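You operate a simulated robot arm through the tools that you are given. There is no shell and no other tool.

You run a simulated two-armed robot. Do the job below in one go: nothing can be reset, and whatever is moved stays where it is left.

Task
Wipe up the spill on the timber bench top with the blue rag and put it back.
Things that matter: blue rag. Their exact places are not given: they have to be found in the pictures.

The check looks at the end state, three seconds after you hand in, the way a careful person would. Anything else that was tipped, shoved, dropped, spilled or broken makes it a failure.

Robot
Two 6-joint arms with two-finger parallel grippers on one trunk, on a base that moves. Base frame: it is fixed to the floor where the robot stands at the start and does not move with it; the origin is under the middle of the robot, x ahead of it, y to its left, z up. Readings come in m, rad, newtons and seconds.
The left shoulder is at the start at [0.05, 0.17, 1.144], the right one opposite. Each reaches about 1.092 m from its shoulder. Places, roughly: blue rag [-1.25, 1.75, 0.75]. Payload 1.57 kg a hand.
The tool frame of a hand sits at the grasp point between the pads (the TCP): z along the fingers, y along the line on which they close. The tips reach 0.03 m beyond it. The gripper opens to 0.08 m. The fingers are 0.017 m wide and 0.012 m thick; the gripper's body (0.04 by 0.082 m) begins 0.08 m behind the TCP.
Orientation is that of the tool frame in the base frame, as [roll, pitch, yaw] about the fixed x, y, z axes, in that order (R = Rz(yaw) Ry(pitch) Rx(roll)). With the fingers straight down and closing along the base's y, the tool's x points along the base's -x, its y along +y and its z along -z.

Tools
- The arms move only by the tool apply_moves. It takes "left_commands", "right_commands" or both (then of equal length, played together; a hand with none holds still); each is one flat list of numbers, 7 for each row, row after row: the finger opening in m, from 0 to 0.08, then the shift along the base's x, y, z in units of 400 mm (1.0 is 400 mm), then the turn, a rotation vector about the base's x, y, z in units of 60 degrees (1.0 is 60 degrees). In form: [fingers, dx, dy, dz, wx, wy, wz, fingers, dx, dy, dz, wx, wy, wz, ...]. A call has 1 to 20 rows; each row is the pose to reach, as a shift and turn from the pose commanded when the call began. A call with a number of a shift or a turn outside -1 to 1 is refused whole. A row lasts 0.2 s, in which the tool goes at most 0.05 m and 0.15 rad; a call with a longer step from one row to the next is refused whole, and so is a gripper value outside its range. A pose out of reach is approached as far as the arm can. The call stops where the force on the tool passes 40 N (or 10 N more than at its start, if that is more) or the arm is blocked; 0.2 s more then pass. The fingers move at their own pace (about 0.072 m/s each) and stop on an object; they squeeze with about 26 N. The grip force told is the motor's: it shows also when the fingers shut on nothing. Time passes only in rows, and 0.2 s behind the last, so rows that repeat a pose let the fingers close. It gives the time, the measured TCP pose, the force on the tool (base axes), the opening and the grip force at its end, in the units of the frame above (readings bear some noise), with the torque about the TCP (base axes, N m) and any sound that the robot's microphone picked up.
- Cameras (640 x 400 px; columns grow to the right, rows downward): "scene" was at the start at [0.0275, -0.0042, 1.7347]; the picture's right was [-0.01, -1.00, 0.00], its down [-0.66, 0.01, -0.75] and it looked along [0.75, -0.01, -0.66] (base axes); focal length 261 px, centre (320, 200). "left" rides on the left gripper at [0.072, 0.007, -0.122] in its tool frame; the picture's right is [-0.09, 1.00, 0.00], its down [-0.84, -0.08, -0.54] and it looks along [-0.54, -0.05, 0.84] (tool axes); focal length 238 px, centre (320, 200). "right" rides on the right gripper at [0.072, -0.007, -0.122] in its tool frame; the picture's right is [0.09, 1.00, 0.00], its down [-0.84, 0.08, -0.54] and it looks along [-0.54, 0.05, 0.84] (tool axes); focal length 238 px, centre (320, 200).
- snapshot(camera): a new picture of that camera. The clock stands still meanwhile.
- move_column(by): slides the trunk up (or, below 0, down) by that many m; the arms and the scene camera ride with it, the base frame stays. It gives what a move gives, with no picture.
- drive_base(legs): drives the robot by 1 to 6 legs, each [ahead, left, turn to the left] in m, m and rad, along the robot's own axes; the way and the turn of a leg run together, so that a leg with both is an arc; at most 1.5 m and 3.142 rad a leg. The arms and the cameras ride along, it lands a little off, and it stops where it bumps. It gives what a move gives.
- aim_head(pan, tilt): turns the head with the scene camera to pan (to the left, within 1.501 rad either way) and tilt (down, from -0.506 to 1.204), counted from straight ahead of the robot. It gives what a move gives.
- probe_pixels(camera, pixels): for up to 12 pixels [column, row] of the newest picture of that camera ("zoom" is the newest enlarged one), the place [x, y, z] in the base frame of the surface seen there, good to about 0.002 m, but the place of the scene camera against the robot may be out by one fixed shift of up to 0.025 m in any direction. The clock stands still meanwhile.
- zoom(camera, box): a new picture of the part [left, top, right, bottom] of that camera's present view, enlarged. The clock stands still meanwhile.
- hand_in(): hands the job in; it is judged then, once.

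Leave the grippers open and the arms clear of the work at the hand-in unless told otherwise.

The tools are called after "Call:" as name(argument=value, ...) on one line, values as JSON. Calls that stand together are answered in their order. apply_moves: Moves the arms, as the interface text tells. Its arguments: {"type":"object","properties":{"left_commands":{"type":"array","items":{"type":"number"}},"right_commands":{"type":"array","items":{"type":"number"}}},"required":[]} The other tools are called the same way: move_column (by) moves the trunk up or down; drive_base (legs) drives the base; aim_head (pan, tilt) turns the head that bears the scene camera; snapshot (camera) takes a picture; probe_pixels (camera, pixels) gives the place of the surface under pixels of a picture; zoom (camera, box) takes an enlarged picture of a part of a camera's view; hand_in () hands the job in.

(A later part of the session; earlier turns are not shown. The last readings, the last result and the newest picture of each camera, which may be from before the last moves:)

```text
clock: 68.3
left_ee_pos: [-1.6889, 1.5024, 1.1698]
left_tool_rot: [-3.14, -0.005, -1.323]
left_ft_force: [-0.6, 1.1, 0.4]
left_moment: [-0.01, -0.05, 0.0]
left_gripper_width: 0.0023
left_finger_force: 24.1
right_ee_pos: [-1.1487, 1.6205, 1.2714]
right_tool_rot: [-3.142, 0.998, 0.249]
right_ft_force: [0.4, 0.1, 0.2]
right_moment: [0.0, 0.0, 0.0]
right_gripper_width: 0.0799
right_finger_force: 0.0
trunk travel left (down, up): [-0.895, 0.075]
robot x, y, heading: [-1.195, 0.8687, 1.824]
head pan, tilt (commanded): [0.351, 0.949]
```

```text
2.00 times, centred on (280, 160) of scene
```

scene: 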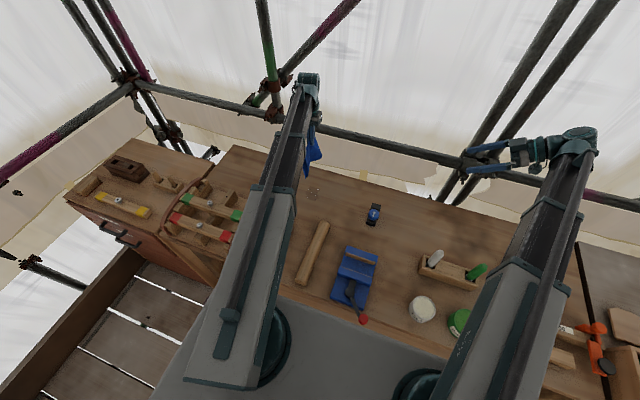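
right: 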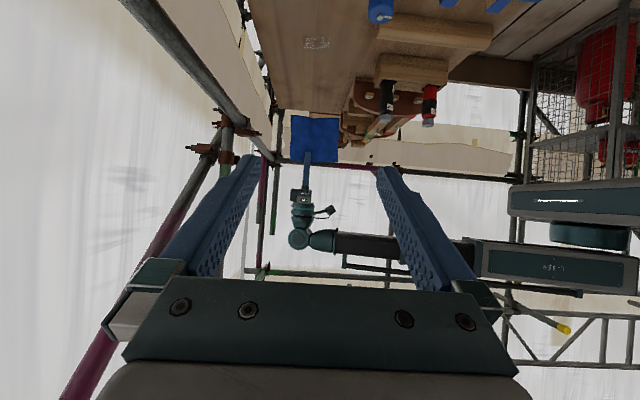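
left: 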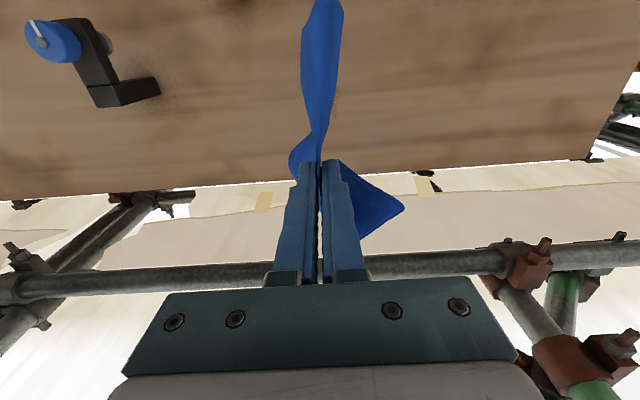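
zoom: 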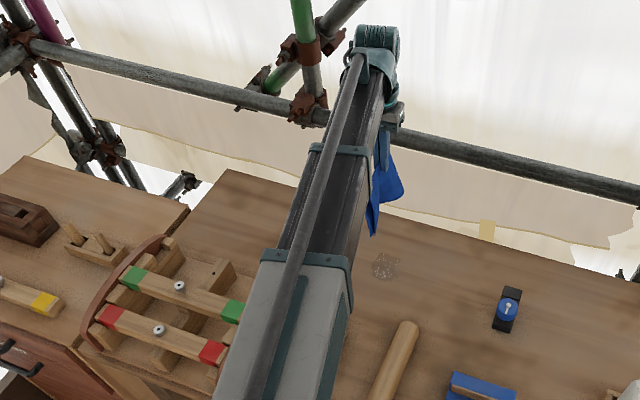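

The bottles are ~0.10 m left of the arm's axis, whose half-width is ~0.045, so nothing is directly beneath; plus there's vertical clearance. Lowering the trunk 0.29 m so that the rag settles over the spill (TCP≈0.88).

Call:
move_column(by=-0.2)

Call:
snapshot(camera="right")

Call:
move_column(by=-0.09)

Call:
snapshot(camera="right")

Call:
snapshot(camera="left")

```text
clock: 70.4
left_ee_pos: [-1.6888, 1.5034, 0.9704]
left_tool_rot: [-3.14, -0.003, -1.324]
left_ft_force: [-0.9, 0.2, 0.6]
left_moment: [0.02, -0.03, 0.02]
left_gripper_width: 0.0022
left_finger_force: 23.8
right_ee_pos: [-1.1484, 1.6212, 1.071]
right_tool_rot: [-3.14, 0.999, 0.249]
right_ft_force: [0.2, 1.1, -0.2]
right_moment: [0.02, -0.02, 0.01]
right_gripper_width: 0.0797
right_finger_force: 0.0
trunk travel left (down, up): [-0.695, 0.275]
robot x, y, heading: [-1.1926, 0.8675, 1.821]
head pan, tilt (commanded): [0.351, 0.949]
```

```text
taken
```

right: 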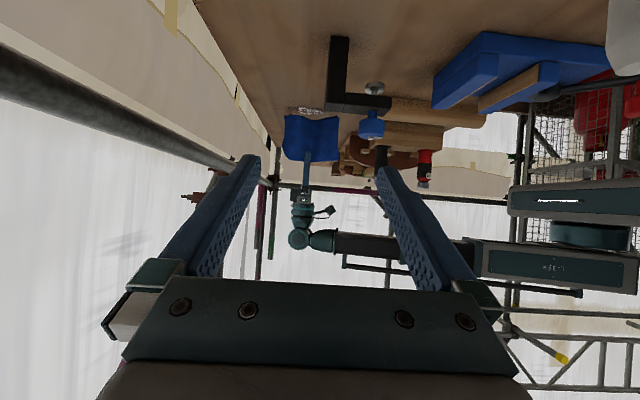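

```text
clock: 71.7
left_ee_pos: [-1.6898, 1.5032, 0.8813]
left_tool_rot: [-3.141, -0.005, -1.322]
left_ft_force: [-0.4, 0.1, 0.2]
left_moment: [0.03, -0.02, 0.01]
left_gripper_width: 0.002
left_finger_force: 24.0
right_ee_pos: [-1.1486, 1.621, 0.9814]
right_tool_rot: [-3.141, 0.998, 0.25]
right_ft_force: [-0.5, 0.4, -0.9]
right_moment: [0.04, -0.03, 0.0]
right_gripper_width: 0.0796
right_finger_force: 0.1
trunk travel left (down, up): [-0.605, 0.365]
robot x, y, heading: [-1.1957, 0.8671, 1.821]
head pan, tilt (commanded): [0.351, 0.949]
```

```text
taken
```

right: 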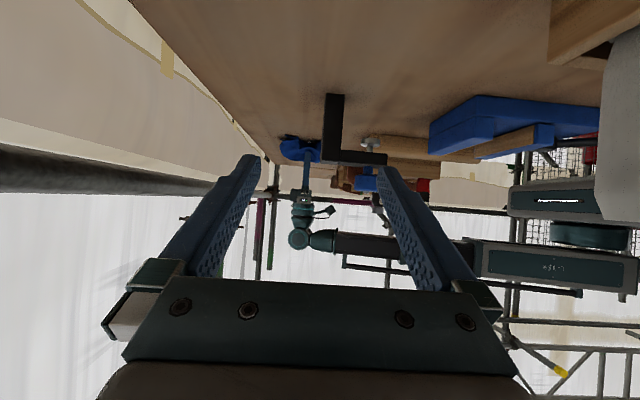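

```text
taken
```

left: 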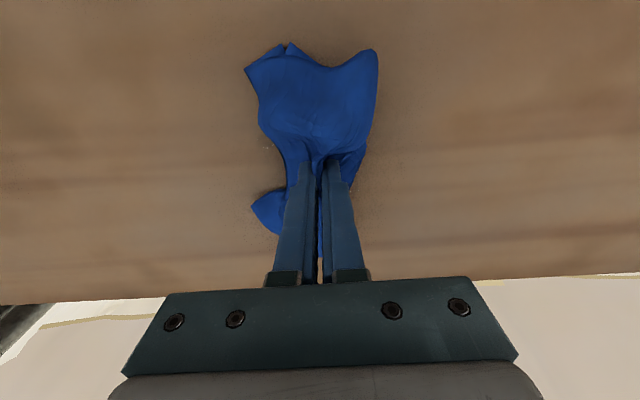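

The rag is bunching up on the spill as intended. I lower 2.5 cm more, watching the force.

Call:
move_column(by=-0.025)

Call:
snapshot(camera="left")

```text
clock: 72.4
left_ee_pos: [-1.6893, 1.5028, 0.8552]
left_tool_rot: [3.141, -0.005, -1.323]
left_ft_force: [-1.1, 0.7, 9.4]
left_moment: [0.1, 0.0, 0.03]
left_gripper_width: 0.0021
left_finger_force: 23.4
right_ee_pos: [-1.1482, 1.6211, 0.9574]
right_tool_rot: [-3.14, 1.0, 0.25]
right_ft_force: [0.0, -0.6, -0.6]
right_moment: [0.0, -0.01, -0.01]
right_gripper_width: 0.0799
right_finger_force: 0.1
trunk travel left (down, up): [-0.58, 0.39]
robot x, y, heading: [-1.1937, 0.8681, 1.819]
head pan, tilt (commanded): [0.351, 0.949]
```

```text
taken
```

left: 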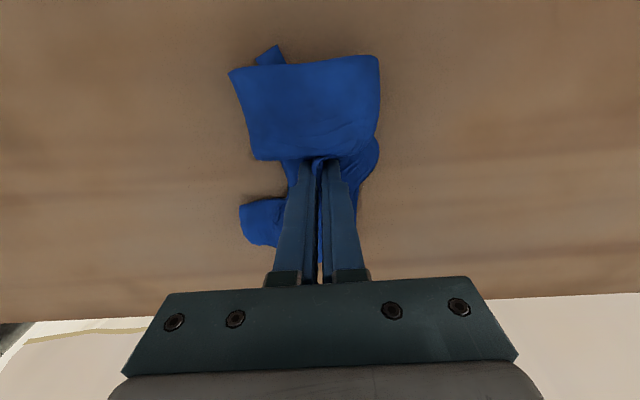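

9.4 N of pressing through the bunched rag. Now I wipe in strokes across the spill area, ±3 cm along the bench and from -5 to +3 cm in depth.

Call:
apply_moves(left_commands=[0.0, -0.0124, 0.0485, 0, 0, 0, 0, 0.0, 0.0093, -0.0363, 0, 0, 0, 0, 0.0, 0.0309, -0.1211, 0, 0, 0, 0, 0.0, 0.1036, -0.1026, 0, 0, 0, 0, 0.0, 0.0789, -0.0057, 0, 0, 0, 0, 0.0, 0.0542, 0.0912, 0, 0, 0, 0, 0.0, -0.0185, 0.0727, 0, 0, 0, 0, 0.0, -0.085, 0.0299, 0, 0, 0, 0, 0.0, -0.0634, -0.0549, 0, 0, 0, 0, 0.0, -0.0418, -0.1396, 0, 0, 0, 0, 0.0, 0.0247, -0.0969, 0, 0, 0, 0, 0.0, 0.0912, -0.0542, 0, 0, 0, 0, 0.0, 0.0124, -0.0485, 0, 0, 0, 0, 0.0, -0.0665, -0.0427, 0, 0, 0, 0, 0.0, 0, 0, 0, 0, 0, 0, 0.0, 0.0665, 0.0427, 0, 0, 0, 0, 0.0, -0.0124, 0.0485, 0, 0, 0, 0, 0.0, -0.085, 0.0299, 0, 0, 0, 0, 0.0, -0.0485, -0.0124, 0, 0, 0, 0, 0.0, 0, 0, 0, 0, 0, 0])

Call:
snapshot(camera="left")

Call:
snapshot(camera="scene")

```text
clock: 76.6
left_ee_pos: [-1.689, 1.5004, 0.8555]
left_tool_rot: [3.14, -0.004, -1.32]
left_ft_force: [-1.5, -0.3, 3.3]
left_moment: [-0.01, 0.07, 0.01]
left_gripper_width: 0.0021
left_finger_force: 23.6
right_ee_pos: [-1.1482, 1.6215, 0.9572]
right_tool_rot: [-3.14, 0.998, 0.25]
right_ft_force: [-0.9, 0.1, -0.2]
right_moment: [0.0, 0.0, -0.05]
right_gripper_width: 0.08
right_finger_force: 0.0
trunk travel left (down, up): [-0.58, 0.39]
robot x, y, heading: [-1.1953, 0.8651, 1.817]
head pan, tilt (commanded): [0.351, 0.949]
```

```text
taken
```

left: 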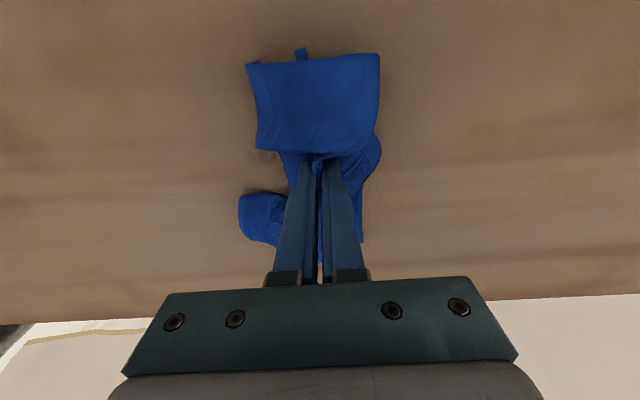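

```text
taken
```

scene: 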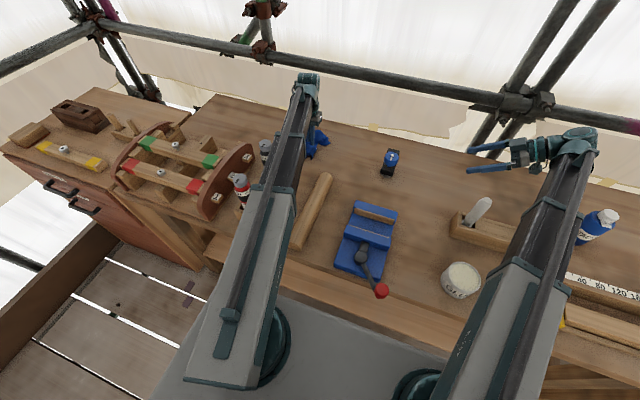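

Wiping done once. I lift the trunk 0.15 m to inspect the spot from the other cameras.

Call:
move_column(by=0.15)

Call:
snapshot(camera="left")

Call:
zoom(camera="right", box=[240, 60, 400, 180])

Call:
zoom(camera="scene", box=[240, 80, 400, 230])

```text
clock: 78.3
left_ee_pos: [-1.6894, 1.5007, 1.0061]
left_tool_rot: [3.14, -0.004, -1.324]
left_ft_force: [1.7, 1.1, -0.3]
left_moment: [0.02, -0.04, 0.0]
left_gripper_width: 0.0022
left_finger_force: 23.8
right_ee_pos: [-1.1489, 1.6219, 1.1052]
right_tool_rot: [-3.141, 0.998, 0.247]
right_ft_force: [0.5, -0.8, -1.0]
right_moment: [-0.02, 0.04, -0.02]
right_gripper_width: 0.08
right_finger_force: 0.0
trunk travel left (down, up): [-0.73, 0.24]
robot x, y, heading: [-1.1955, 0.8678, 1.822]
head pan, tilt (commanded): [0.351, 0.949]
```

```text
taken
```

left: 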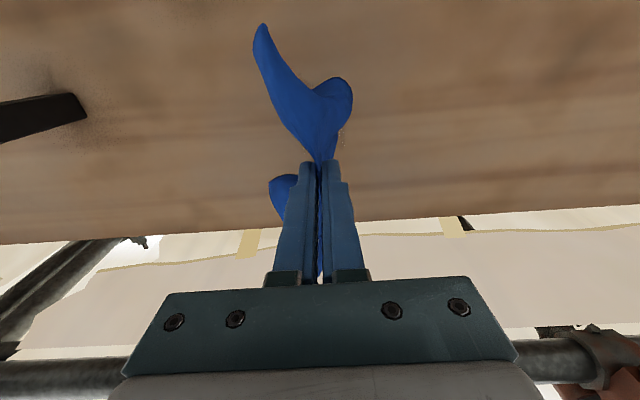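

```text
3.33 times, centred on (320, 120) of right
```

zoom: 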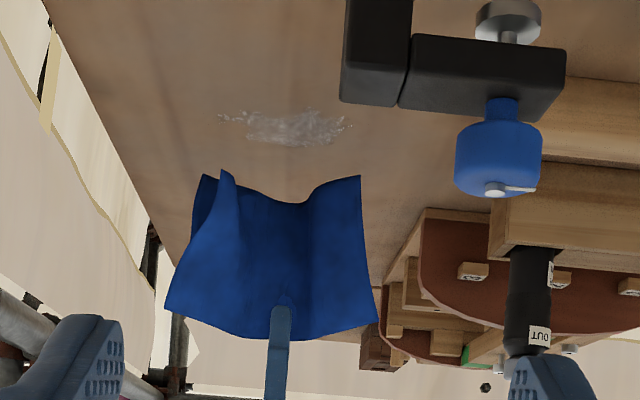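

```text
2.67 times, centred on (320, 155) of scene
```

zoom: 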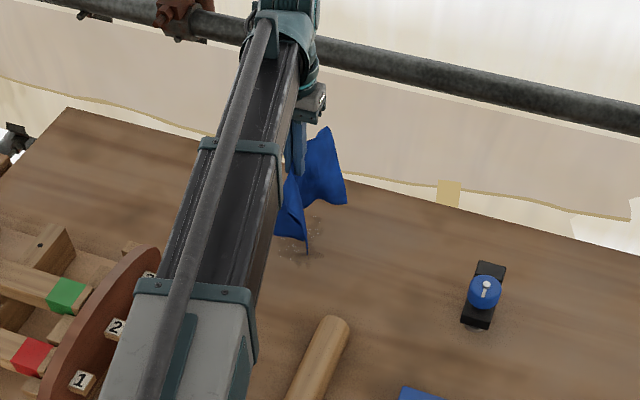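

Some of the spill still glistens. I move the hand 12 cm to the right to see the spot clearly with the left camera.

Call:
apply_moves(left_commands=[0.0, 0.097, 0.0247, 0, 0, 0, 0, 0.0, 0.194, 0.0494, 0, 0, 0, 0, 0.0, 0.291, 0.0741, 0, 0, 0, 0, 0.0, 0.291, 0.0741, 0, 0, 0, 0])

Call:
zoom(camera="left", box=[320, 40, 520, 180])

Call:
zoom(camera="scene", box=[260, 120, 380, 210])

```text
clock: 79.3
left_ee_pos: [-1.5712, 1.5319, 1.005]
left_tool_rot: [-3.141, -0.002, -1.323]
left_ft_force: [0.6, 0.6, 0.1]
left_moment: [0.0, -0.01, 0.0]
left_gripper_width: 0.0022
left_finger_force: 24.1
right_ee_pos: [-1.149, 1.6211, 1.1065]
right_tool_rot: [3.14, 0.999, 0.249]
right_ft_force: [-0.6, 0.2, -0.3]
right_moment: [-0.02, -0.02, -0.03]
right_gripper_width: 0.08
right_finger_force: 0.0
trunk travel left (down, up): [-0.73, 0.24]
robot x, y, heading: [-1.194, 0.8668, 1.819]
head pan, tilt (commanded): [0.351, 0.949]
```

```text
2.86 times, centred on (420, 110) of left
```

zoom: 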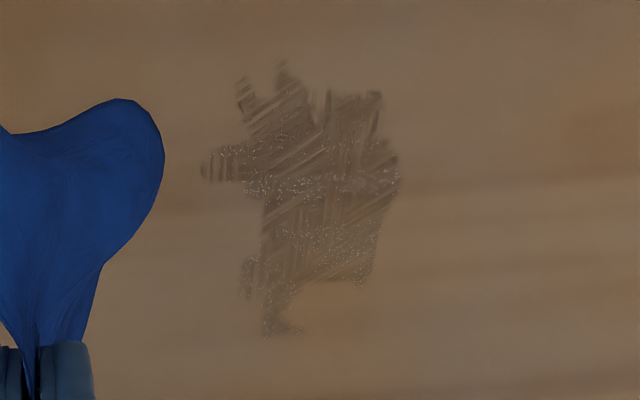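

```text
4.44 times, centred on (320, 165) of scene
```

zoom: 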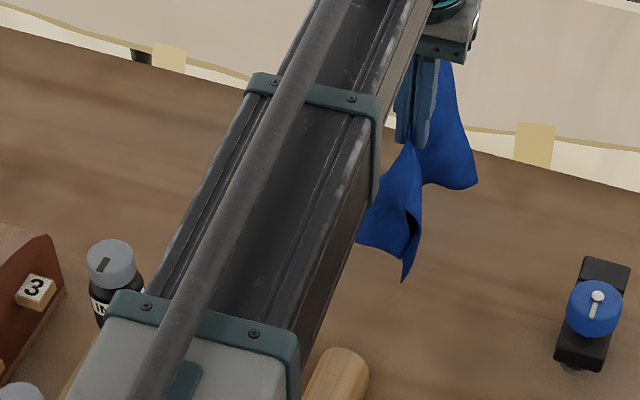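

The wet patch is now thinner and streaked by the strokes; it needs more and denser passes. I'll take a left picture and probe its current extents.

Call:
snapshot(camera="left")

Call:
probe_pixels(camera="left", pixels=[[378, 97], [392, 70], [406, 63], [441, 73], [447, 95], [438, 138], [405, 155], [392, 135], [420, 100], [420, 130]])

```text
taken
```

left: 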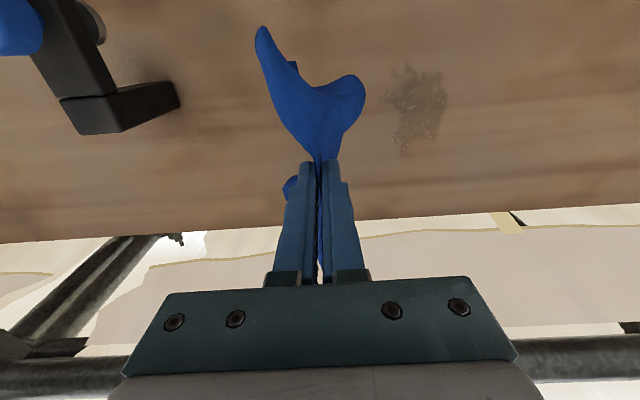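

```text
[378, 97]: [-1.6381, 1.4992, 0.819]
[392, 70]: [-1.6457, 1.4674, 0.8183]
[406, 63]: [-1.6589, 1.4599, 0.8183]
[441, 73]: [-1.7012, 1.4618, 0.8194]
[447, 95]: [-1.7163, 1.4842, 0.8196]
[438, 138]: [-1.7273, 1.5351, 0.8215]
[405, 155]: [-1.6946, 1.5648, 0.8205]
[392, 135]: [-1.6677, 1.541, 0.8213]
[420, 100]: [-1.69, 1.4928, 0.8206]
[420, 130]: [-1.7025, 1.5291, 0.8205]
```

The patch spans u∈[-1.297,-1.217], v∈[1.824,1.935]. To reach its far side I tilt the hand 0.25 rad forward (both fingertips still press evenly) and go back over the patch centre.

Call:
apply_moves(left_commands=[0.0, -0.0695, -0.013, 0, 0.0578, 0.0148, 0, 0.0, -0.139, -0.0259, 0, 0.1157, 0.0295, 0, 0.0, -0.2085, -0.0389, 0, 0.1735, 0.0443, 0, 0.0, -0.278, -0.0518, 0, 0.2313, 0.059, 0, 0.0, -0.278, -0.0518, 0, 0.2313, 0.059, 0])

Call:
move_column(by=-0.145)

```text
clock: 80.5
left_ee_pos: [-1.6821, 1.5093, 1.0121]
left_tool_rot: [3.141, 0.246, -1.324]
left_ft_force: [-0.8, 0.4, -1.1]
left_moment: [-0.01, 0.0, 0.01]
left_gripper_width: 0.0023
left_finger_force: 24.1
left hand out of reach, approached as far as the arm can: row 3, 4, 5
right_ee_pos: [-1.1474, 1.6214, 1.1063]
right_tool_rot: [-3.141, 0.997, 0.247]
right_ft_force: [-0.3, -0.4, -0.1]
right_moment: [0.0, 0.01, -0.02]
right_gripper_width: 0.0803
right_finger_force: 0.1
trunk travel left (down, up): [-0.73, 0.24]
robot x, y, heading: [-1.1939, 0.8671, 1.819]
head pan, tilt (commanded): [0.351, 0.949]
```

```text
clock: 82.3
left_ee_pos: [-1.6811, 1.5084, 0.8679]
left_tool_rot: [-3.14, 0.248, -1.324]
left_ft_force: [6.3, -1.9, 19.1]
left_moment: [0.21, -0.12, -0.07]
left_gripper_width: 0.0024
left_finger_force: 23.5
right_ee_pos: [-1.1468, 1.6212, 0.9623]
right_tool_rot: [-3.137, 1.001, 0.25]
right_ft_force: [0.1, 0.8, -0.1]
right_moment: [0.03, -0.01, -0.02]
right_gripper_width: 0.08
right_finger_force: 0.3
trunk travel left (down, up): [-0.585, 0.385]
robot x, y, heading: [-1.1934, 0.8691, 1.817]
head pan, tilt (commanded): [0.351, 0.949]
```

About 19 N pressing. Now dense strokes along the depth direction at 1.5 cm spacing, from right to left.

Call:
apply_moves(left_commands=[0.0, 0.0542, 0.0912, 0, 0, 0, 0, 0.0, 0.0568, 0.1822, 0, 0, 0, 0, 0.0, 0.0833, 0.078, 0, 0, 0, 0, 0.0, 0.1093, -0.0238, 0, 0, 0, 0, 0.0, 0.134, -0.1207, 0, 0, 0, 0, 0.0, 0.073, -0.0331, 0, 0, 0, 0, 0.0, 0.047, 0.0687, 0, 0, 0, 0, 0.0, 0.0205, 0.1729, 0, 0, 0, 0, 0.0, 0.0106, 0.0595, 0, 0, 0, 0, 0.0, 0.0366, -0.0423, 0, 0, 0, 0, 0.0, 0.0613, -0.1392, 0, 0, 0, 0, 0.0, 0.0003, -0.0516, 0, 0, 0, 0, 0.0, -0.0257, 0.0502, 0, 0, 0, 0, 0.0, -0.0522, 0.1544, 0, 0, 0, 0, 0.0, -0.0621, 0.0409, 0, 0, 0, 0, 0.0, -0.0361, -0.0609, 0, 0, 0, 0, 0.0, -0.0114, -0.1578, 0, 0, 0, 0, 0.0, -0.0724, -0.0701, 0, 0, 0, 0, 0.0, -0.0984, 0.0317, 0, 0, 0, 0, 0.0, -0.1157, 0.0995, 0, 0, 0, 0])

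Call:
snapshot(camera="left")

```text
clock: 86.5
left_ee_pos: [-1.73, 1.5482, 0.8658]
left_tool_rot: [3.141, 0.247, -1.324]
left_ft_force: [0.1, 0.2, -0.8]
left_moment: [0.01, 0.01, 0.0]
left_gripper_width: 0.0023
left_finger_force: 23.6
right_ee_pos: [-1.1487, 1.6218, 0.9614]
right_tool_rot: [-3.141, 0.998, 0.25]
right_ft_force: [0.5, -0.7, -0.3]
right_moment: [-0.03, 0.02, -0.05]
right_gripper_width: 0.08
right_finger_force: 0.1
trunk travel left (down, up): [-0.585, 0.385]
robot x, y, heading: [-1.192, 0.8643, 1.82]
head pan, tilt (commanded): [0.351, 0.949]
```

```text
taken
```

left: 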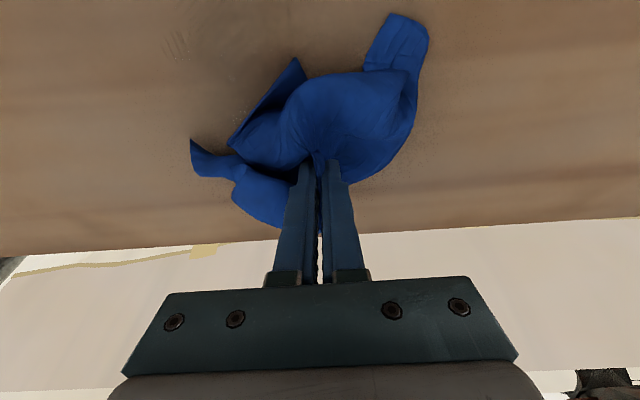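

The patch is much fainter, but the force dropped to zero as the cloth flattened. I press 9 mm further and check.

Call:
move_column(by=-0.009)

```text
clock: 87.0
left_ee_pos: [-1.7292, 1.5488, 0.8578]
left_tool_rot: [3.14, 0.245, -1.324]
left_ft_force: [0.7, 0.2, 1.4]
left_moment: [0.02, -0.02, 0.02]
left_gripper_width: 0.0021
left_finger_force: 23.6
right_ee_pos: [-1.1487, 1.6206, 0.9525]
right_tool_rot: [-3.139, 0.998, 0.25]
right_ft_force: [0.2, 0.2, 1.3]
right_moment: [0.03, 0.0, 0.03]
right_gripper_width: 0.0801
right_finger_force: 0.0
trunk travel left (down, up): [-0.576, 0.394]
robot x, y, heading: [-1.1974, 0.8648, 1.821]
head pan, tilt (commanded): [0.351, 0.949]
```

Only 1.4 N. 2.5 mm more.

Call:
move_column(by=-0.0025)

```text
clock: 87.6
left_ee_pos: [-1.7292, 1.5479, 0.8567]
left_tool_rot: [3.138, 0.248, -1.324]
left_ft_force: [-1.9, 1.5, 12.7]
left_moment: [-0.16, 0.2, -0.06]
left_gripper_width: 0.0025
left_finger_force: 23.9
right_ee_pos: [-1.1481, 1.622, 0.9495]
right_tool_rot: [-3.139, 0.999, 0.25]
right_ft_force: [-0.1, 0.9, -0.8]
right_moment: [0.03, 0.01, 0.01]
right_gripper_width: 0.08
right_finger_force: 0.0
trunk travel left (down, up): [-0.574, 0.396]
robot x, y, heading: [-1.1909, 0.8676, 1.822]
head pan, tilt (commanded): [0.351, 0.949]
```

12.7 N now. Strokes along the bench length at 1.5 cm spacing, from back to front.

Call:
apply_moves(left_commands=[0.0, 0.1017, 0.0259, 0, 0, 0, 0, 0.0, 0.2059, 0.0525, 0, 0, 0, 0, 0.0, 0.111, -0.0104, 0, 0, 0, 0, 0.0, 0.0093, -0.0363, 0, 0, 0, 0, 0.0, 0.1202, -0.0468, 0, 0, 0, 0, 0.0, 0.2244, -0.0202, 0, 0, 0, 0, 0.0, 0.1295, -0.0831, 0, 0, 0, 0, 0.0, 0.0278, -0.109, 0, 0, 0, 0, 0.0, 0.1388, -0.1195, 0, 0, 0, 0, 0.0, 0.243, -0.0929, 0, 0, 0, 0, 0.0, 0.148, -0.1558, 0, 0, 0, 0, 0.0, 0.0463, -0.1817, 0, 0, 0, 0, 0.0, 0.1573, -0.1921, 0, 0, 0, 0, 0.0, 0.2615, -0.1655, 0, 0, 0, 0, 0.0, 0.1665, -0.2285, 0, 0, 0, 0, 0.0, 0.0648, -0.2544, 0, 0, 0, 0, 0.0, 0.0886, -0.1451, 0, 0, 0, 0, 0.0, 0.1154, -0.048, 0, 0, 0, 0, 0.0, 0.1582, -0.1145, 0, 0, 0, 0, 0.0, 0.1278, -0.0964, 0, 0, 0, 0])

Call:
snapshot(camera="left")

```text
clock: 91.8
left_ee_pos: [-1.6773, 1.5101, 0.8561]
left_tool_rot: [3.141, 0.247, -1.322]
left_ft_force: [2.8, -0.5, 7.8]
left_moment: [-0.13, -0.03, 0.04]
left_gripper_width: 0.0024
left_finger_force: 23.6
left hand out of reach, approached as far as the arm can: row 18
right_ee_pos: [-1.1489, 1.6212, 0.95]
right_tool_rot: [-3.14, 0.998, 0.25]
right_ft_force: [0.2, -0.5, 0.0]
right_moment: [-0.01, 0.01, -0.04]
right_gripper_width: 0.0799
right_finger_force: 0.0
trunk travel left (down, up): [-0.574, 0.396]
robot x, y, heading: [-1.1976, 0.866, 1.816]
head pan, tilt (commanded): [0.351, 0.949]
```

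```text
taken
```

left: 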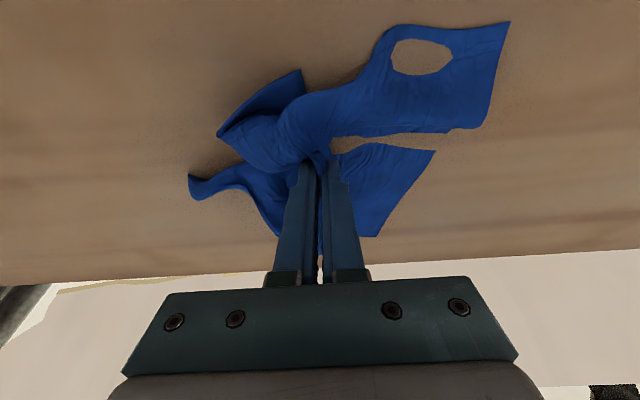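

Still gripping (opening 0.0024). I lift 0.15 m and move the hand to the right to inspect the spot again.

Call:
move_column(by=0.15)

Call:
apply_moves(left_commands=[0.0, 0.097, 0.0247, 0, 0, 0, 0, 0.0, 0.194, 0.0494, 0, 0, 0, 0, 0.0, 0.291, 0.0741, 0, 0, 0, 0, 0.0, 0.35, 0.089, 0, 0, 0, 0, 0.0, 0.35, 0.089, 0, 0, 0, 0])

Call:
snapshot(camera="left")

Call:
zoom(camera="left", box=[320, 0, 560, 150])

Call:
zoom(camera="right", box=[240, 60, 400, 180])

```text
clock: 93.5
left_ee_pos: [-1.6781, 1.5108, 1.0064]
left_tool_rot: [-3.141, 0.246, -1.323]
left_ft_force: [-0.5, 0.2, -0.9]
left_moment: [-0.01, 0.01, -0.02]
left_gripper_width: 0.0024
left_finger_force: 23.7
right_ee_pos: [-1.1485, 1.6226, 1.1]
right_tool_rot: [3.14, 0.998, 0.248]
right_ft_force: [-0.3, 0.2, 0.5]
right_moment: [-0.01, 0.02, 0.02]
right_gripper_width: 0.0799
right_finger_force: 0.1
trunk travel left (down, up): [-0.724, 0.246]
robot x, y, heading: [-1.1949, 0.8694, 1.82]
head pan, tilt (commanded): [0.351, 0.949]
```

```text
clock: 94.7
left_ee_pos: [-1.539, 1.5468, 1.0053]
left_tool_rot: [3.14, 0.247, -1.324]
left_ft_force: [-0.1, -0.5, 0.4]
left_moment: [-0.01, 0.01, 0.03]
left_gripper_width: 0.0022
left_finger_force: 24.0
right_ee_pos: [-1.1471, 1.6221, 1.0993]
right_tool_rot: [3.141, 0.998, 0.25]
right_ft_force: [0.5, -0.3, -0.3]
right_moment: [-0.01, 0.02, 0.0]
right_gripper_width: 0.0802
right_finger_force: 0.1
trunk travel left (down, up): [-0.724, 0.246]
robot x, y, heading: [-1.1952, 0.865, 1.821]
head pan, tilt (commanded): [0.351, 0.949]
```

```text
taken
```

left: 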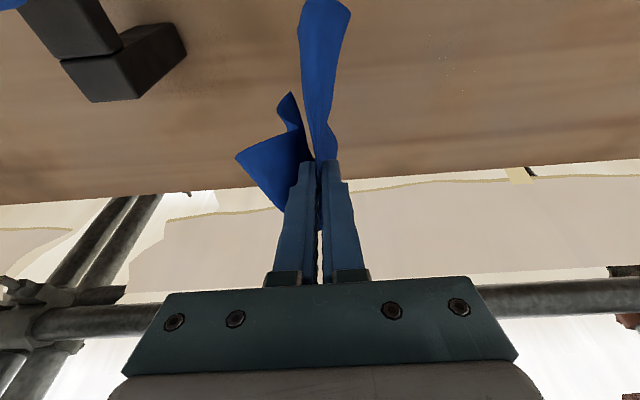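

```text
2.67 times, centred on (440, 75) of left
```

zoom: 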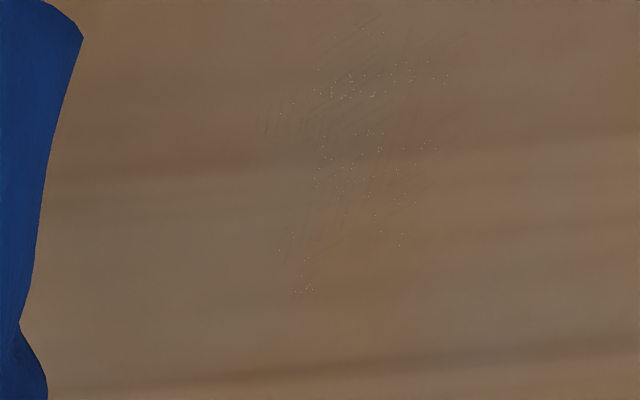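

```text
3.33 times, centred on (320, 120) of right
```

zoom: 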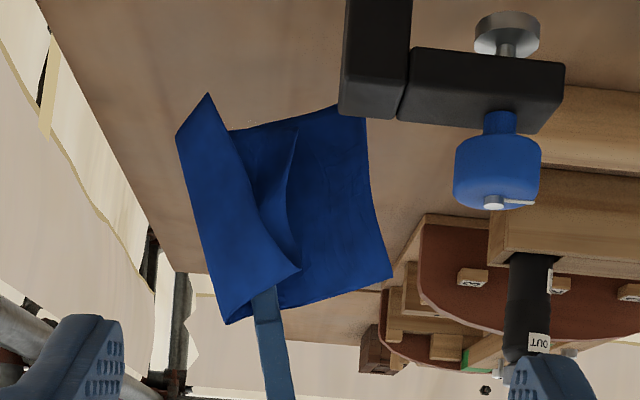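

Nearly gone: only faint speckles remain around left-picture columns 420–490, rows 8–112. I probe those to direct another pass.

Call:
probe_pixels(camera="left", pixels=[[420, 45], [450, 10], [485, 30], [480, 55], [475, 75], [470, 92], [432, 110], [428, 95], [450, 40], [445, 70]])

```text
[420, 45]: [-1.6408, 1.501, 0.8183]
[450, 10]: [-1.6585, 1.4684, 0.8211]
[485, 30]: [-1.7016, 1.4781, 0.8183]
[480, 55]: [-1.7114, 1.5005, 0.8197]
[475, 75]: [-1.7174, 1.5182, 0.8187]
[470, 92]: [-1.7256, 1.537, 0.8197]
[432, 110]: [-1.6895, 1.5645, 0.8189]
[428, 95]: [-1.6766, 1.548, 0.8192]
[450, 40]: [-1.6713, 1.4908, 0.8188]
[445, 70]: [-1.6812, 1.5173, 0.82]
```

I go back over the centre and lower again for a second full pass.

Call:
apply_moves(left_commands=[0.0, -0.0895, -0.0223, 0, 0, 0, 0, 0.0, -0.1789, -0.0445, 0, 0, 0, 0, 0.0, -0.2684, -0.0668, 0, 0, 0, 0, 0.0, -0.3578, -0.089, 0, 0, 0, 0, 0.0, -0.3578, -0.089, 0, 0, 0, 0])

Call:
move_column(by=-0.147)

Call:
snapshot(camera="left")

```text
clock: 95.9
left_ee_pos: [-1.6799, 1.5117, 1.0063]
left_tool_rot: [3.141, 0.247, -1.323]
left_ft_force: [-0.3, -1.4, -0.7]
left_moment: [0.02, -0.02, -0.02]
left_gripper_width: 0.0025
left_finger_force: 23.8
right_ee_pos: [-1.1485, 1.6212, 1.0995]
right_tool_rot: [-3.141, 0.998, 0.248]
right_ft_force: [-0.7, -0.4, -0.5]
right_moment: [0.0, -0.03, 0.02]
right_gripper_width: 0.0799
right_finger_force: 0.0
trunk travel left (down, up): [-0.724, 0.246]
robot x, y, heading: [-1.196, 0.8696, 1.821]
head pan, tilt (commanded): [0.351, 0.949]
```

```text
clock: 97.6
left_ee_pos: [-1.6819, 1.5112, 0.8582]
left_tool_rot: [3.141, 0.246, -1.322]
left_ft_force: [-0.7, -0.3, 0.6]
left_moment: [0.01, -0.02, 0.02]
left_gripper_width: 0.002
left_finger_force: 23.6
right_ee_pos: [-1.1478, 1.6208, 0.9535]
right_tool_rot: [-3.141, 0.998, 0.251]
right_ft_force: [-0.8, -0.6, -1.2]
right_moment: [0.0, 0.04, -0.04]
right_gripper_width: 0.0801
right_finger_force: 0.0
trunk travel left (down, up): [-0.577, 0.393]
robot x, y, heading: [-1.1928, 0.8662, 1.822]
head pan, tilt (commanded): [0.351, 0.949]
```

```text
taken
```

left: 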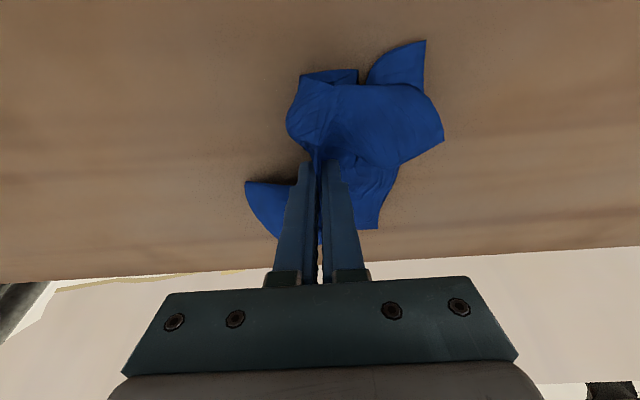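

Hardly any force yet (0.6 N at 0.858). I press 3 mm lower.

Call:
move_column(by=-0.003)

```text
clock: 98.2
left_ee_pos: [-1.681, 1.511, 0.8556]
left_tool_rot: [-3.14, 0.247, -1.323]
left_ft_force: [0.2, -0.4, 5.8]
left_moment: [-0.04, 0.01, -0.01]
left_gripper_width: 0.0023
left_finger_force: 23.5
right_ee_pos: [-1.1484, 1.6215, 0.9496]
right_tool_rot: [-3.14, 0.998, 0.251]
right_ft_force: [0.1, -0.3, -0.9]
right_moment: [0.0, -0.02, -0.02]
right_gripper_width: 0.0799
right_finger_force: 0.0
trunk travel left (down, up): [-0.574, 0.396]
robot x, y, heading: [-1.1967, 0.8693, 1.817]
head pan, tilt (commanded): [0.351, 0.949]
```

5.8 N; a further 1 mm for a firmer wipe.

Call:
move_column(by=-0.001)

```text
clock: 98.7
left_ee_pos: [-1.6806, 1.5116, 0.8545]
left_tool_rot: [3.141, 0.248, -1.324]
left_ft_force: [-0.1, 0.6, 14.8]
left_moment: [-0.06, 0.07, 0.05]
left_gripper_width: 0.0023
left_finger_force: 23.4
right_ee_pos: [-1.1489, 1.6214, 0.95]
right_tool_rot: [-3.141, 1.0, 0.249]
right_ft_force: [-0.1, -0.3, -0.5]
right_moment: [-0.02, 0.01, -0.01]
right_gripper_width: 0.0799
right_finger_force: 0.0
trunk travel left (down, up): [-0.573, 0.397]
robot x, y, heading: [-1.1965, 0.8677, 1.814]
head pan, tilt (commanded): [0.351, 0.949]
```

14.8 N. Second pass, strokes along the depth.

Call:
apply_moves(left_commands=[0.0, 0.0542, 0.0912, 0, 0, 0, 0, 0.0, 0.0568, 0.1822, 0, 0, 0, 0, 0.0, 0.0833, 0.078, 0, 0, 0, 0, 0.0, 0.1093, -0.0238, 0, 0, 0, 0, 0.0, 0.134, -0.1207, 0, 0, 0, 0, 0.0, 0.073, -0.0331, 0, 0, 0, 0, 0.0, 0.047, 0.0687, 0, 0, 0, 0, 0.0, 0.0205, 0.1729, 0, 0, 0, 0, 0.0, 0.0106, 0.0595, 0, 0, 0, 0, 0.0, 0.0366, -0.0423, 0, 0, 0, 0, 0.0, 0.0613, -0.1392, 0, 0, 0, 0, 0.0, 0.0003, -0.0516, 0, 0, 0, 0, 0.0, -0.0257, 0.0502, 0, 0, 0, 0, 0.0, -0.0522, 0.1544, 0, 0, 0, 0, 0.0, -0.0621, 0.0409, 0, 0, 0, 0, 0.0, -0.0361, -0.0609, 0, 0, 0, 0, 0.0, -0.0114, -0.1578, 0, 0, 0, 0, 0.0, -0.0724, -0.0701, 0, 0, 0, 0, 0.0, -0.0984, 0.0317, 0, 0, 0, 0, 0.0, -0.1157, 0.0995, 0, 0, 0, 0])

Call:
apply_moves(left_commands=[0.0, 0.1017, 0.0259, 0, 0, 0, 0, 0.0, 0.2059, 0.0525, 0, 0, 0, 0, 0.0, 0.111, -0.0104, 0, 0, 0, 0, 0.0, 0.0093, -0.0363, 0, 0, 0, 0, 0.0, 0.1202, -0.0468, 0, 0, 0, 0, 0.0, 0.2244, -0.0202, 0, 0, 0, 0, 0.0, 0.1295, -0.0831, 0, 0, 0, 0, 0.0, 0.0278, -0.109, 0, 0, 0, 0, 0.0, 0.1388, -0.1195, 0, 0, 0, 0, 0.0, 0.243, -0.0929, 0, 0, 0, 0, 0.0, 0.148, -0.1558, 0, 0, 0, 0, 0.0, 0.0463, -0.1817, 0, 0, 0, 0, 0.0, 0.1573, -0.1921, 0, 0, 0, 0, 0.0, 0.2615, -0.1655, 0, 0, 0, 0, 0.0, 0.1665, -0.2285, 0, 0, 0, 0, 0.0, 0.0648, -0.2544, 0, 0, 0, 0, 0.0, 0.0886, -0.1451, 0, 0, 0, 0, 0.0, 0.1154, -0.048, 0, 0, 0, 0, 0.0, 0.1582, -0.1145, 0, 0, 0, 0, 0.0, 0.1278, -0.0964, 0, 0, 0, 0])

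Call:
move_column(by=0.15)

Call:
apply_moves(left_commands=[0.0, 0.097, 0.0247, 0, 0, 0, 0, 0.0, 0.194, 0.0494, 0, 0, 0, 0, 0.0, 0.291, 0.0741, 0, 0, 0, 0, 0.0, 0.35, 0.089, 0, 0, 0, 0, 0.0, 0.35, 0.089, 0, 0, 0, 0])

Call:
snapshot(camera="left")

Call:
zoom(camera="left", box=[320, 0, 560, 150])

```text
clock: 102.9
left_ee_pos: [-1.7259, 1.5535, 0.8556]
left_tool_rot: [3.14, 0.246, -1.321]
left_ft_force: [-0.1, -3.2, 12.4]
left_moment: [-0.24, 0.01, 0.0]
left_gripper_width: 0.0023
left_finger_force: 23.9
left hand out of reach, approached as far as the arm can: row 9
right_ee_pos: [-1.1473, 1.6211, 0.9498]
right_tool_rot: [-3.138, 1.002, 0.251]
right_ft_force: [-0.7, 0.3, -0.2]
right_moment: [0.0, 0.0, -0.01]
right_gripper_width: 0.08
right_finger_force: 0.1
trunk travel left (down, up): [-0.573, 0.397]
robot x, y, heading: [-1.1925, 0.8658, 1.822]
head pan, tilt (commanded): [0.351, 0.949]
```

```text
clock: 107.1
left_ee_pos: [-1.6735, 1.5116, 0.8549]
left_tool_rot: [3.141, 0.249, -1.323]
left_ft_force: [3.8, -1.9, 11.9]
left_moment: [-0.2, -0.13, 0.04]
left_gripper_width: 0.0024
left_finger_force: 23.8
right_ee_pos: [-1.147, 1.6205, 0.9499]
right_tool_rot: [-3.139, 0.999, 0.251]
right_ft_force: [-0.1, 0.5, -0.7]
right_moment: [-0.03, 0.02, 0.0]
right_gripper_width: 0.0798
right_finger_force: 0.0
trunk travel left (down, up): [-0.573, 0.397]
robot x, y, heading: [-1.1963, 0.8662, 1.821]
head pan, tilt (commanded): [0.351, 0.949]
```

```text
clock: 108.8
left_ee_pos: [-1.6759, 1.5127, 1.0043]
left_tool_rot: [3.141, 0.247, -1.323]
left_ft_force: [-0.1, 0.2, -0.6]
left_moment: [-0.02, 0.02, 0.0]
left_gripper_width: 0.0024
left_finger_force: 23.5
right_ee_pos: [-1.148, 1.6209, 1.0987]
right_tool_rot: [-3.142, 0.997, 0.249]
right_ft_force: [0.2, 0.8, 0.5]
right_moment: [0.01, 0.01, 0.0]
right_gripper_width: 0.0799
right_finger_force: 0.1
trunk travel left (down, up): [-0.723, 0.247]
robot x, y, heading: [-1.1976, 0.8671, 1.819]
head pan, tilt (commanded): [0.351, 0.949]
```

```text
clock: 110.0
left_ee_pos: [-1.5352, 1.5478, 1.0046]
left_tool_rot: [3.141, 0.247, -1.322]
left_ft_force: [0.1, 0.2, -0.8]
left_moment: [-0.02, 0.01, -0.03]
left_gripper_width: 0.0024
left_finger_force: 24.1
right_ee_pos: [-1.1473, 1.6214, 1.0993]
right_tool_rot: [3.14, 0.999, 0.248]
right_ft_force: [0.1, -0.1, 0.1]
right_moment: [-0.02, 0.01, 0.01]
right_gripper_width: 0.0801
right_finger_force: 0.1
trunk travel left (down, up): [-0.723, 0.247]
robot x, y, heading: [-1.1951, 0.8711, 1.82]
head pan, tilt (commanded): [0.351, 0.949]
```

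```text
taken
```

left: 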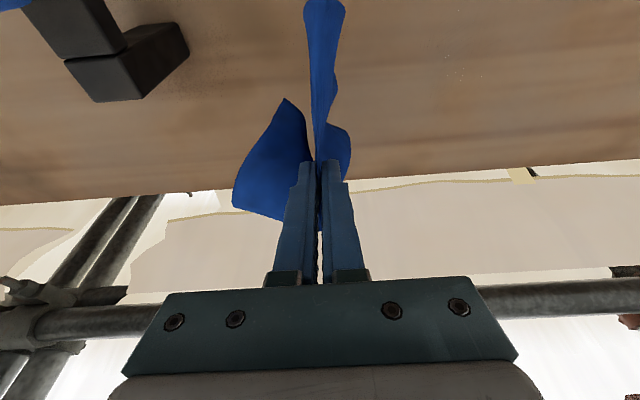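

```text
2.67 times, centred on (440, 75) of left
```

zoom: 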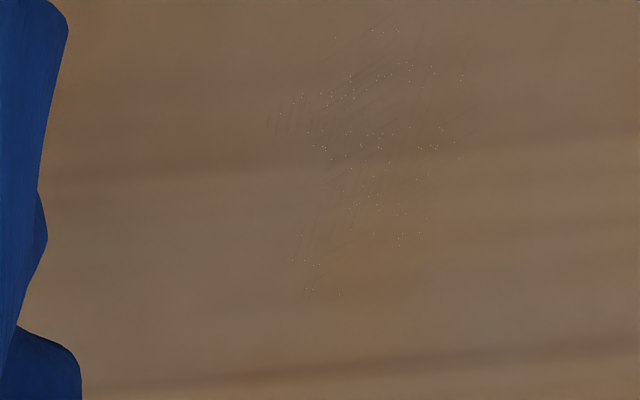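

Very little is left: a faint sheen with fine specks. I zoom in more closely.

Call:
zoom(camera="left", box=[405, 0, 501, 60])

Call:
zoom(camera="left", box=[405, 55, 501, 115])

```text
6.67 times, centred on (453, 30) of left
```

zoom: 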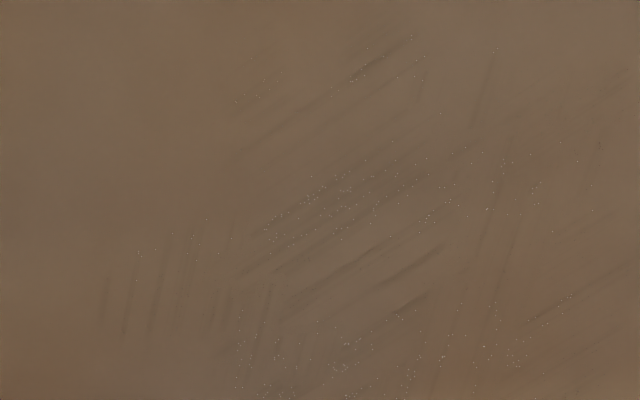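

```text
6.67 times, centred on (453, 85) of left
```

zoom: 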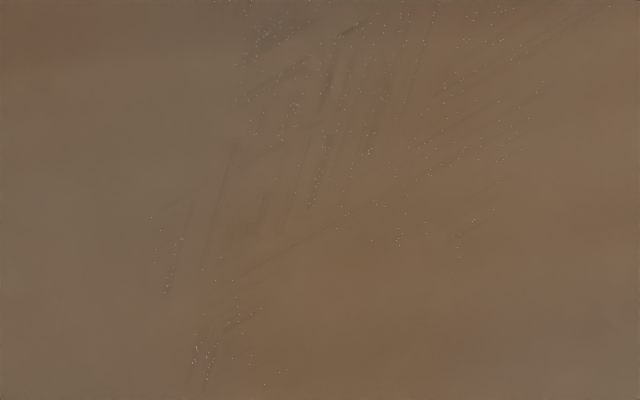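

There are faint streaks still. I'll do another double pass with lines in between the previous ones and somewhat more pressure. Back over the centre and down.

Call:
apply_moves(left_commands=[0.0, -0.0893, -0.0222, 0, 0, 0, 0, 0.0, -0.1786, -0.0444, 0, 0, 0, 0, 0.0, -0.268, -0.0666, 0, 0, 0, 0, 0.0, -0.3573, -0.0888, 0, 0, 0, 0, 0.0, -0.3573, -0.0888, 0, 0, 0, 0])

Call:
move_column(by=-0.149)

```text
clock: 111.2
left_ee_pos: [-1.6787, 1.5096, 1.005]
left_tool_rot: [3.141, 0.248, -1.322]
left_ft_force: [0.5, -0.2, -1.3]
left_moment: [0.02, 0.02, -0.01]
left_gripper_width: 0.0025
left_finger_force: 23.9
left hand out of reach, approached as far as the arm can: row 2
right_ee_pos: [-1.1472, 1.6216, 1.0983]
right_tool_rot: [-3.141, 0.999, 0.251]
right_ft_force: [0.6, 0.4, 0.0]
right_moment: [-0.01, -0.03, -0.02]
right_gripper_width: 0.0801
right_finger_force: 0.1
trunk travel left (down, up): [-0.723, 0.247]
robot x, y, heading: [-1.1965, 0.865, 1.819]
head pan, tilt (commanded): [0.351, 0.949]
```

```text
clock: 113.0
left_ee_pos: [-1.6785, 1.5112, 0.8562]
left_tool_rot: [3.141, 0.247, -1.323]
left_ft_force: [0.8, 0.3, 2.4]
left_moment: [0.0, -0.03, -0.03]
left_gripper_width: 0.0023
left_finger_force: 23.7
right_ee_pos: [-1.1485, 1.6207, 0.9491]
right_tool_rot: [-3.14, 0.998, 0.249]
right_ft_force: [0.1, -0.2, -0.1]
right_moment: [0.01, 0.02, -0.03]
right_gripper_width: 0.0799
right_finger_force: 0.2
trunk travel left (down, up): [-0.574, 0.396]
robot x, y, heading: [-1.1962, 0.8637, 1.823]
head pan, tilt (commanded): [0.351, 0.949]
```

2.4 N at 0.856; 2 mm more for about 20 N.

Call:
move_column(by=-0.002)

```text
clock: 113.5
left_ee_pos: [-1.6781, 1.5103, 0.8542]
left_tool_rot: [3.141, 0.25, -1.322]
left_ft_force: [-0.6, 2.6, 19.9]
left_moment: [0.02, -0.02, 0.01]
left_gripper_width: 0.0024
left_finger_force: 24.3
right_ee_pos: [-1.1464, 1.6215, 0.9489]
right_tool_rot: [-3.138, 1.0, 0.252]
right_ft_force: [0.5, -0.6, -0.5]
right_moment: [0.03, 0.0, -0.01]
right_gripper_width: 0.0796
right_finger_force: 0.0
trunk travel left (down, up): [-0.572, 0.398]
robot x, y, heading: [-1.1952, 0.8675, 1.82]
head pan, tilt (commanded): [0.351, 0.949]
```

19.9 N. Third double pass with in-between lines.

Call:
apply_moves(left_commands=[0.0, 0.0314, 0.0854, 0, 0, 0, 0, 0.0, 0.034, 0.1764, 0, 0, 0, 0, 0.0, 0.0605, 0.0722, 0, 0, 0, 0, 0.0, 0.0865, -0.0296, 0, 0, 0, 0, 0.0, 0.1112, -0.1265, 0, 0, 0, 0, 0.0, 0.0502, -0.0389, 0, 0, 0, 0, 0.0, 0.0242, 0.0629, 0, 0, 0, 0, 0.0, -0.0023, 0.1671, 0, 0, 0, 0, 0.0, -0.0122, 0.0537, 0, 0, 0, 0, 0.0, 0.0138, -0.0481, 0, 0, 0, 0, 0.0, 0.0385, -0.145, 0, 0, 0, 0, 0.0, -0.0225, -0.0574, 0, 0, 0, 0, 0.0, -0.0485, 0.0444, 0, 0, 0, 0, 0.0, -0.075, 0.1486, 0, 0, 0, 0, 0.0, -0.0849, 0.0351, 0, 0, 0, 0, 0.0, -0.0589, -0.0667, 0, 0, 0, 0, 0.0, -0.0342, -0.1636, 0, 0, 0, 0, 0.0, -0.0952, -0.0759, 0, 0, 0, 0, 0.0, -0.1212, 0.0259, 0, 0, 0, 0, 0.0, -0.1385, 0.0937, 0, 0, 0, 0])

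Call:
apply_moves(left_commands=[0.0, 0.116, 0.0102, 0, 0, 0, 0, 0.0, 0.2202, 0.0368, 0, 0, 0, 0, 0.0, 0.1253, -0.0261, 0, 0, 0, 0, 0.0, 0.0236, -0.052, 0, 0, 0, 0, 0.0, 0.1345, -0.0625, 0, 0, 0, 0, 0.0, 0.2387, -0.0359, 0, 0, 0, 0, 0.0, 0.1438, -0.0988, 0, 0, 0, 0, 0.0, 0.0421, -0.1247, 0, 0, 0, 0, 0.0, 0.1531, -0.1352, 0, 0, 0, 0, 0.0, 0.2573, -0.1086, 0, 0, 0, 0, 0.0, 0.1623, -0.1715, 0, 0, 0, 0, 0.0, 0.0606, -0.1974, 0, 0, 0, 0, 0.0, 0.1716, -0.2078, 0, 0, 0, 0, 0.0, 0.2758, -0.1812, 0, 0, 0, 0, 0.0, 0.1808, -0.2442, 0, 0, 0, 0, 0.0, 0.0791, -0.2701, 0, 0, 0, 0, 0.0, 0.1029, -0.1608, 0, 0, 0, 0, 0.0, 0.1297, -0.0637, 0, 0, 0, 0, 0.0, 0.1725, -0.1302, 0, 0, 0, 0, 0.0, 0.1421, -0.1121, 0, 0, 0, 0])

Call:
move_column(by=0.15)

Call:
apply_moves(left_commands=[0.0, 0.097, 0.0247, 0, 0, 0, 0, 0.0, 0.194, 0.0494, 0, 0, 0, 0, 0.0, 0.291, 0.0741, 0, 0, 0, 0, 0.0, 0.35, 0.089, 0, 0, 0, 0, 0.0, 0.35, 0.089, 0, 0, 0, 0])

Call:
snapshot(camera="left")

Call:
zoom(camera="left", box=[320, 0, 560, 150])

Call:
zoom(camera="left", box=[405, 0, 501, 60])

```text
clock: 117.7
left_ee_pos: [-1.7348, 1.5448, 0.8554]
left_tool_rot: [3.14, 0.247, -1.321]
left_ft_force: [0.4, -6.5, 16.9]
left_moment: [-0.31, -0.06, 0.01]
left_gripper_width: 0.0023
left_finger_force: 23.8
right_ee_pos: [-1.1468, 1.6206, 0.9485]
right_tool_rot: [-3.138, 0.999, 0.251]
right_ft_force: [-0.1, -0.1, 0.3]
right_moment: [0.0, 0.01, 0.01]
right_gripper_width: 0.08
right_finger_force: 0.0
trunk travel left (down, up): [-0.572, 0.398]
robot x, y, heading: [-1.1996, 0.8664, 1.816]
head pan, tilt (commanded): [0.351, 0.949]
```

```text
clock: 121.9
left_ee_pos: [-1.6746, 1.5015, 0.8542]
left_tool_rot: [3.14, 0.247, -1.326]
left_ft_force: [6.5, -2.8, 17.9]
left_moment: [-0.18, -0.22, 0.01]
left_gripper_width: 0.0024
left_finger_force: 23.8
left hand out of reach, approached as far as the arm can: row 6, 7, 8, 9
right_ee_pos: [-1.1465, 1.6198, 0.9488]
right_tool_rot: [-3.137, 1.0, 0.252]
right_ft_force: [0.3, -0.1, 0.2]
right_moment: [-0.03, -0.03, 0.0]
right_gripper_width: 0.0799
right_finger_force: 0.0
trunk travel left (down, up): [-0.572, 0.398]
robot x, y, heading: [-1.1956, 0.8708, 1.817]
head pan, tilt (commanded): [0.351, 0.949]
```

```text
clock: 123.6
left_ee_pos: [-1.6771, 1.5026, 1.0027]
left_tool_rot: [3.14, 0.247, -1.323]
left_ft_force: [-0.3, 0.6, 0.6]
left_moment: [0.01, 0.01, 0.01]
left_gripper_width: 0.0022
left_finger_force: 23.4
right_ee_pos: [-1.1483, 1.6212, 1.0979]
right_tool_rot: [-3.14, 0.998, 0.247]
right_ft_force: [0.8, 1.0, -0.2]
right_moment: [0.0, 0.01, 0.01]
right_gripper_width: 0.08
right_finger_force: 0.0
trunk travel left (down, up): [-0.722, 0.248]
robot x, y, heading: [-1.1945, 0.8658, 1.827]
head pan, tilt (commanded): [0.351, 0.949]
```

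```text
clock: 124.8
left_ee_pos: [-1.5344, 1.5409, 1.0035]
left_tool_rot: [3.14, 0.249, -1.323]
left_ft_force: [0.4, -0.2, -0.4]
left_moment: [0.02, 0.0, -0.02]
left_gripper_width: 0.0023
left_finger_force: 23.4
right_ee_pos: [-1.1492, 1.6225, 1.0983]
right_tool_rot: [3.141, 0.998, 0.248]
right_ft_force: [0.7, -1.3, 0.4]
right_moment: [-0.02, -0.01, 0.0]
right_gripper_width: 0.0799
right_finger_force: 0.0
trunk travel left (down, up): [-0.722, 0.248]
robot x, y, heading: [-1.1977, 0.8705, 1.819]
head pan, tilt (commanded): [0.351, 0.949]
```

```text
taken
```

left: 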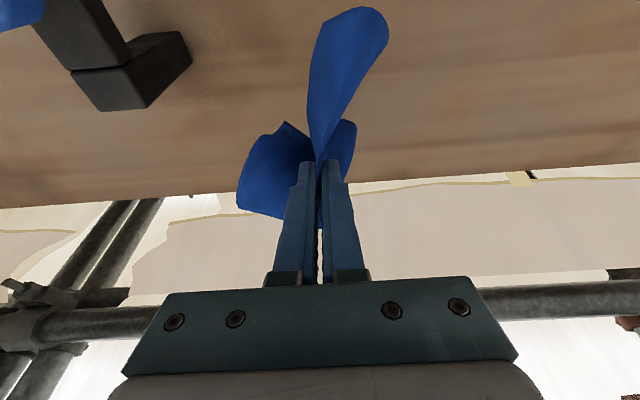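

```text
2.67 times, centred on (440, 75) of left
```

zoom: 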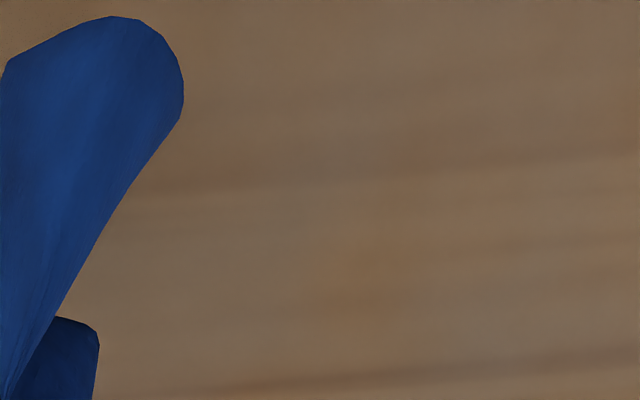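

```text
6.67 times, centred on (453, 30) of left
```

zoom: 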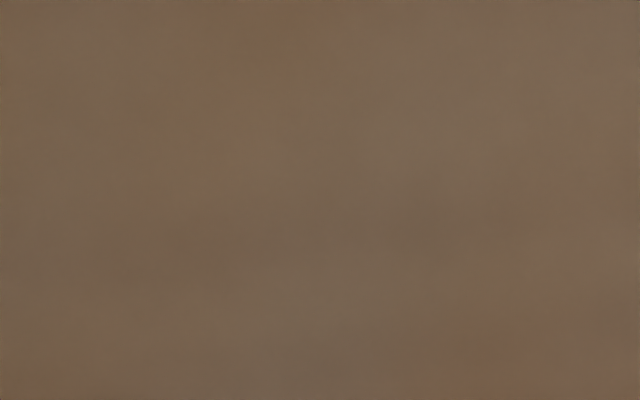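

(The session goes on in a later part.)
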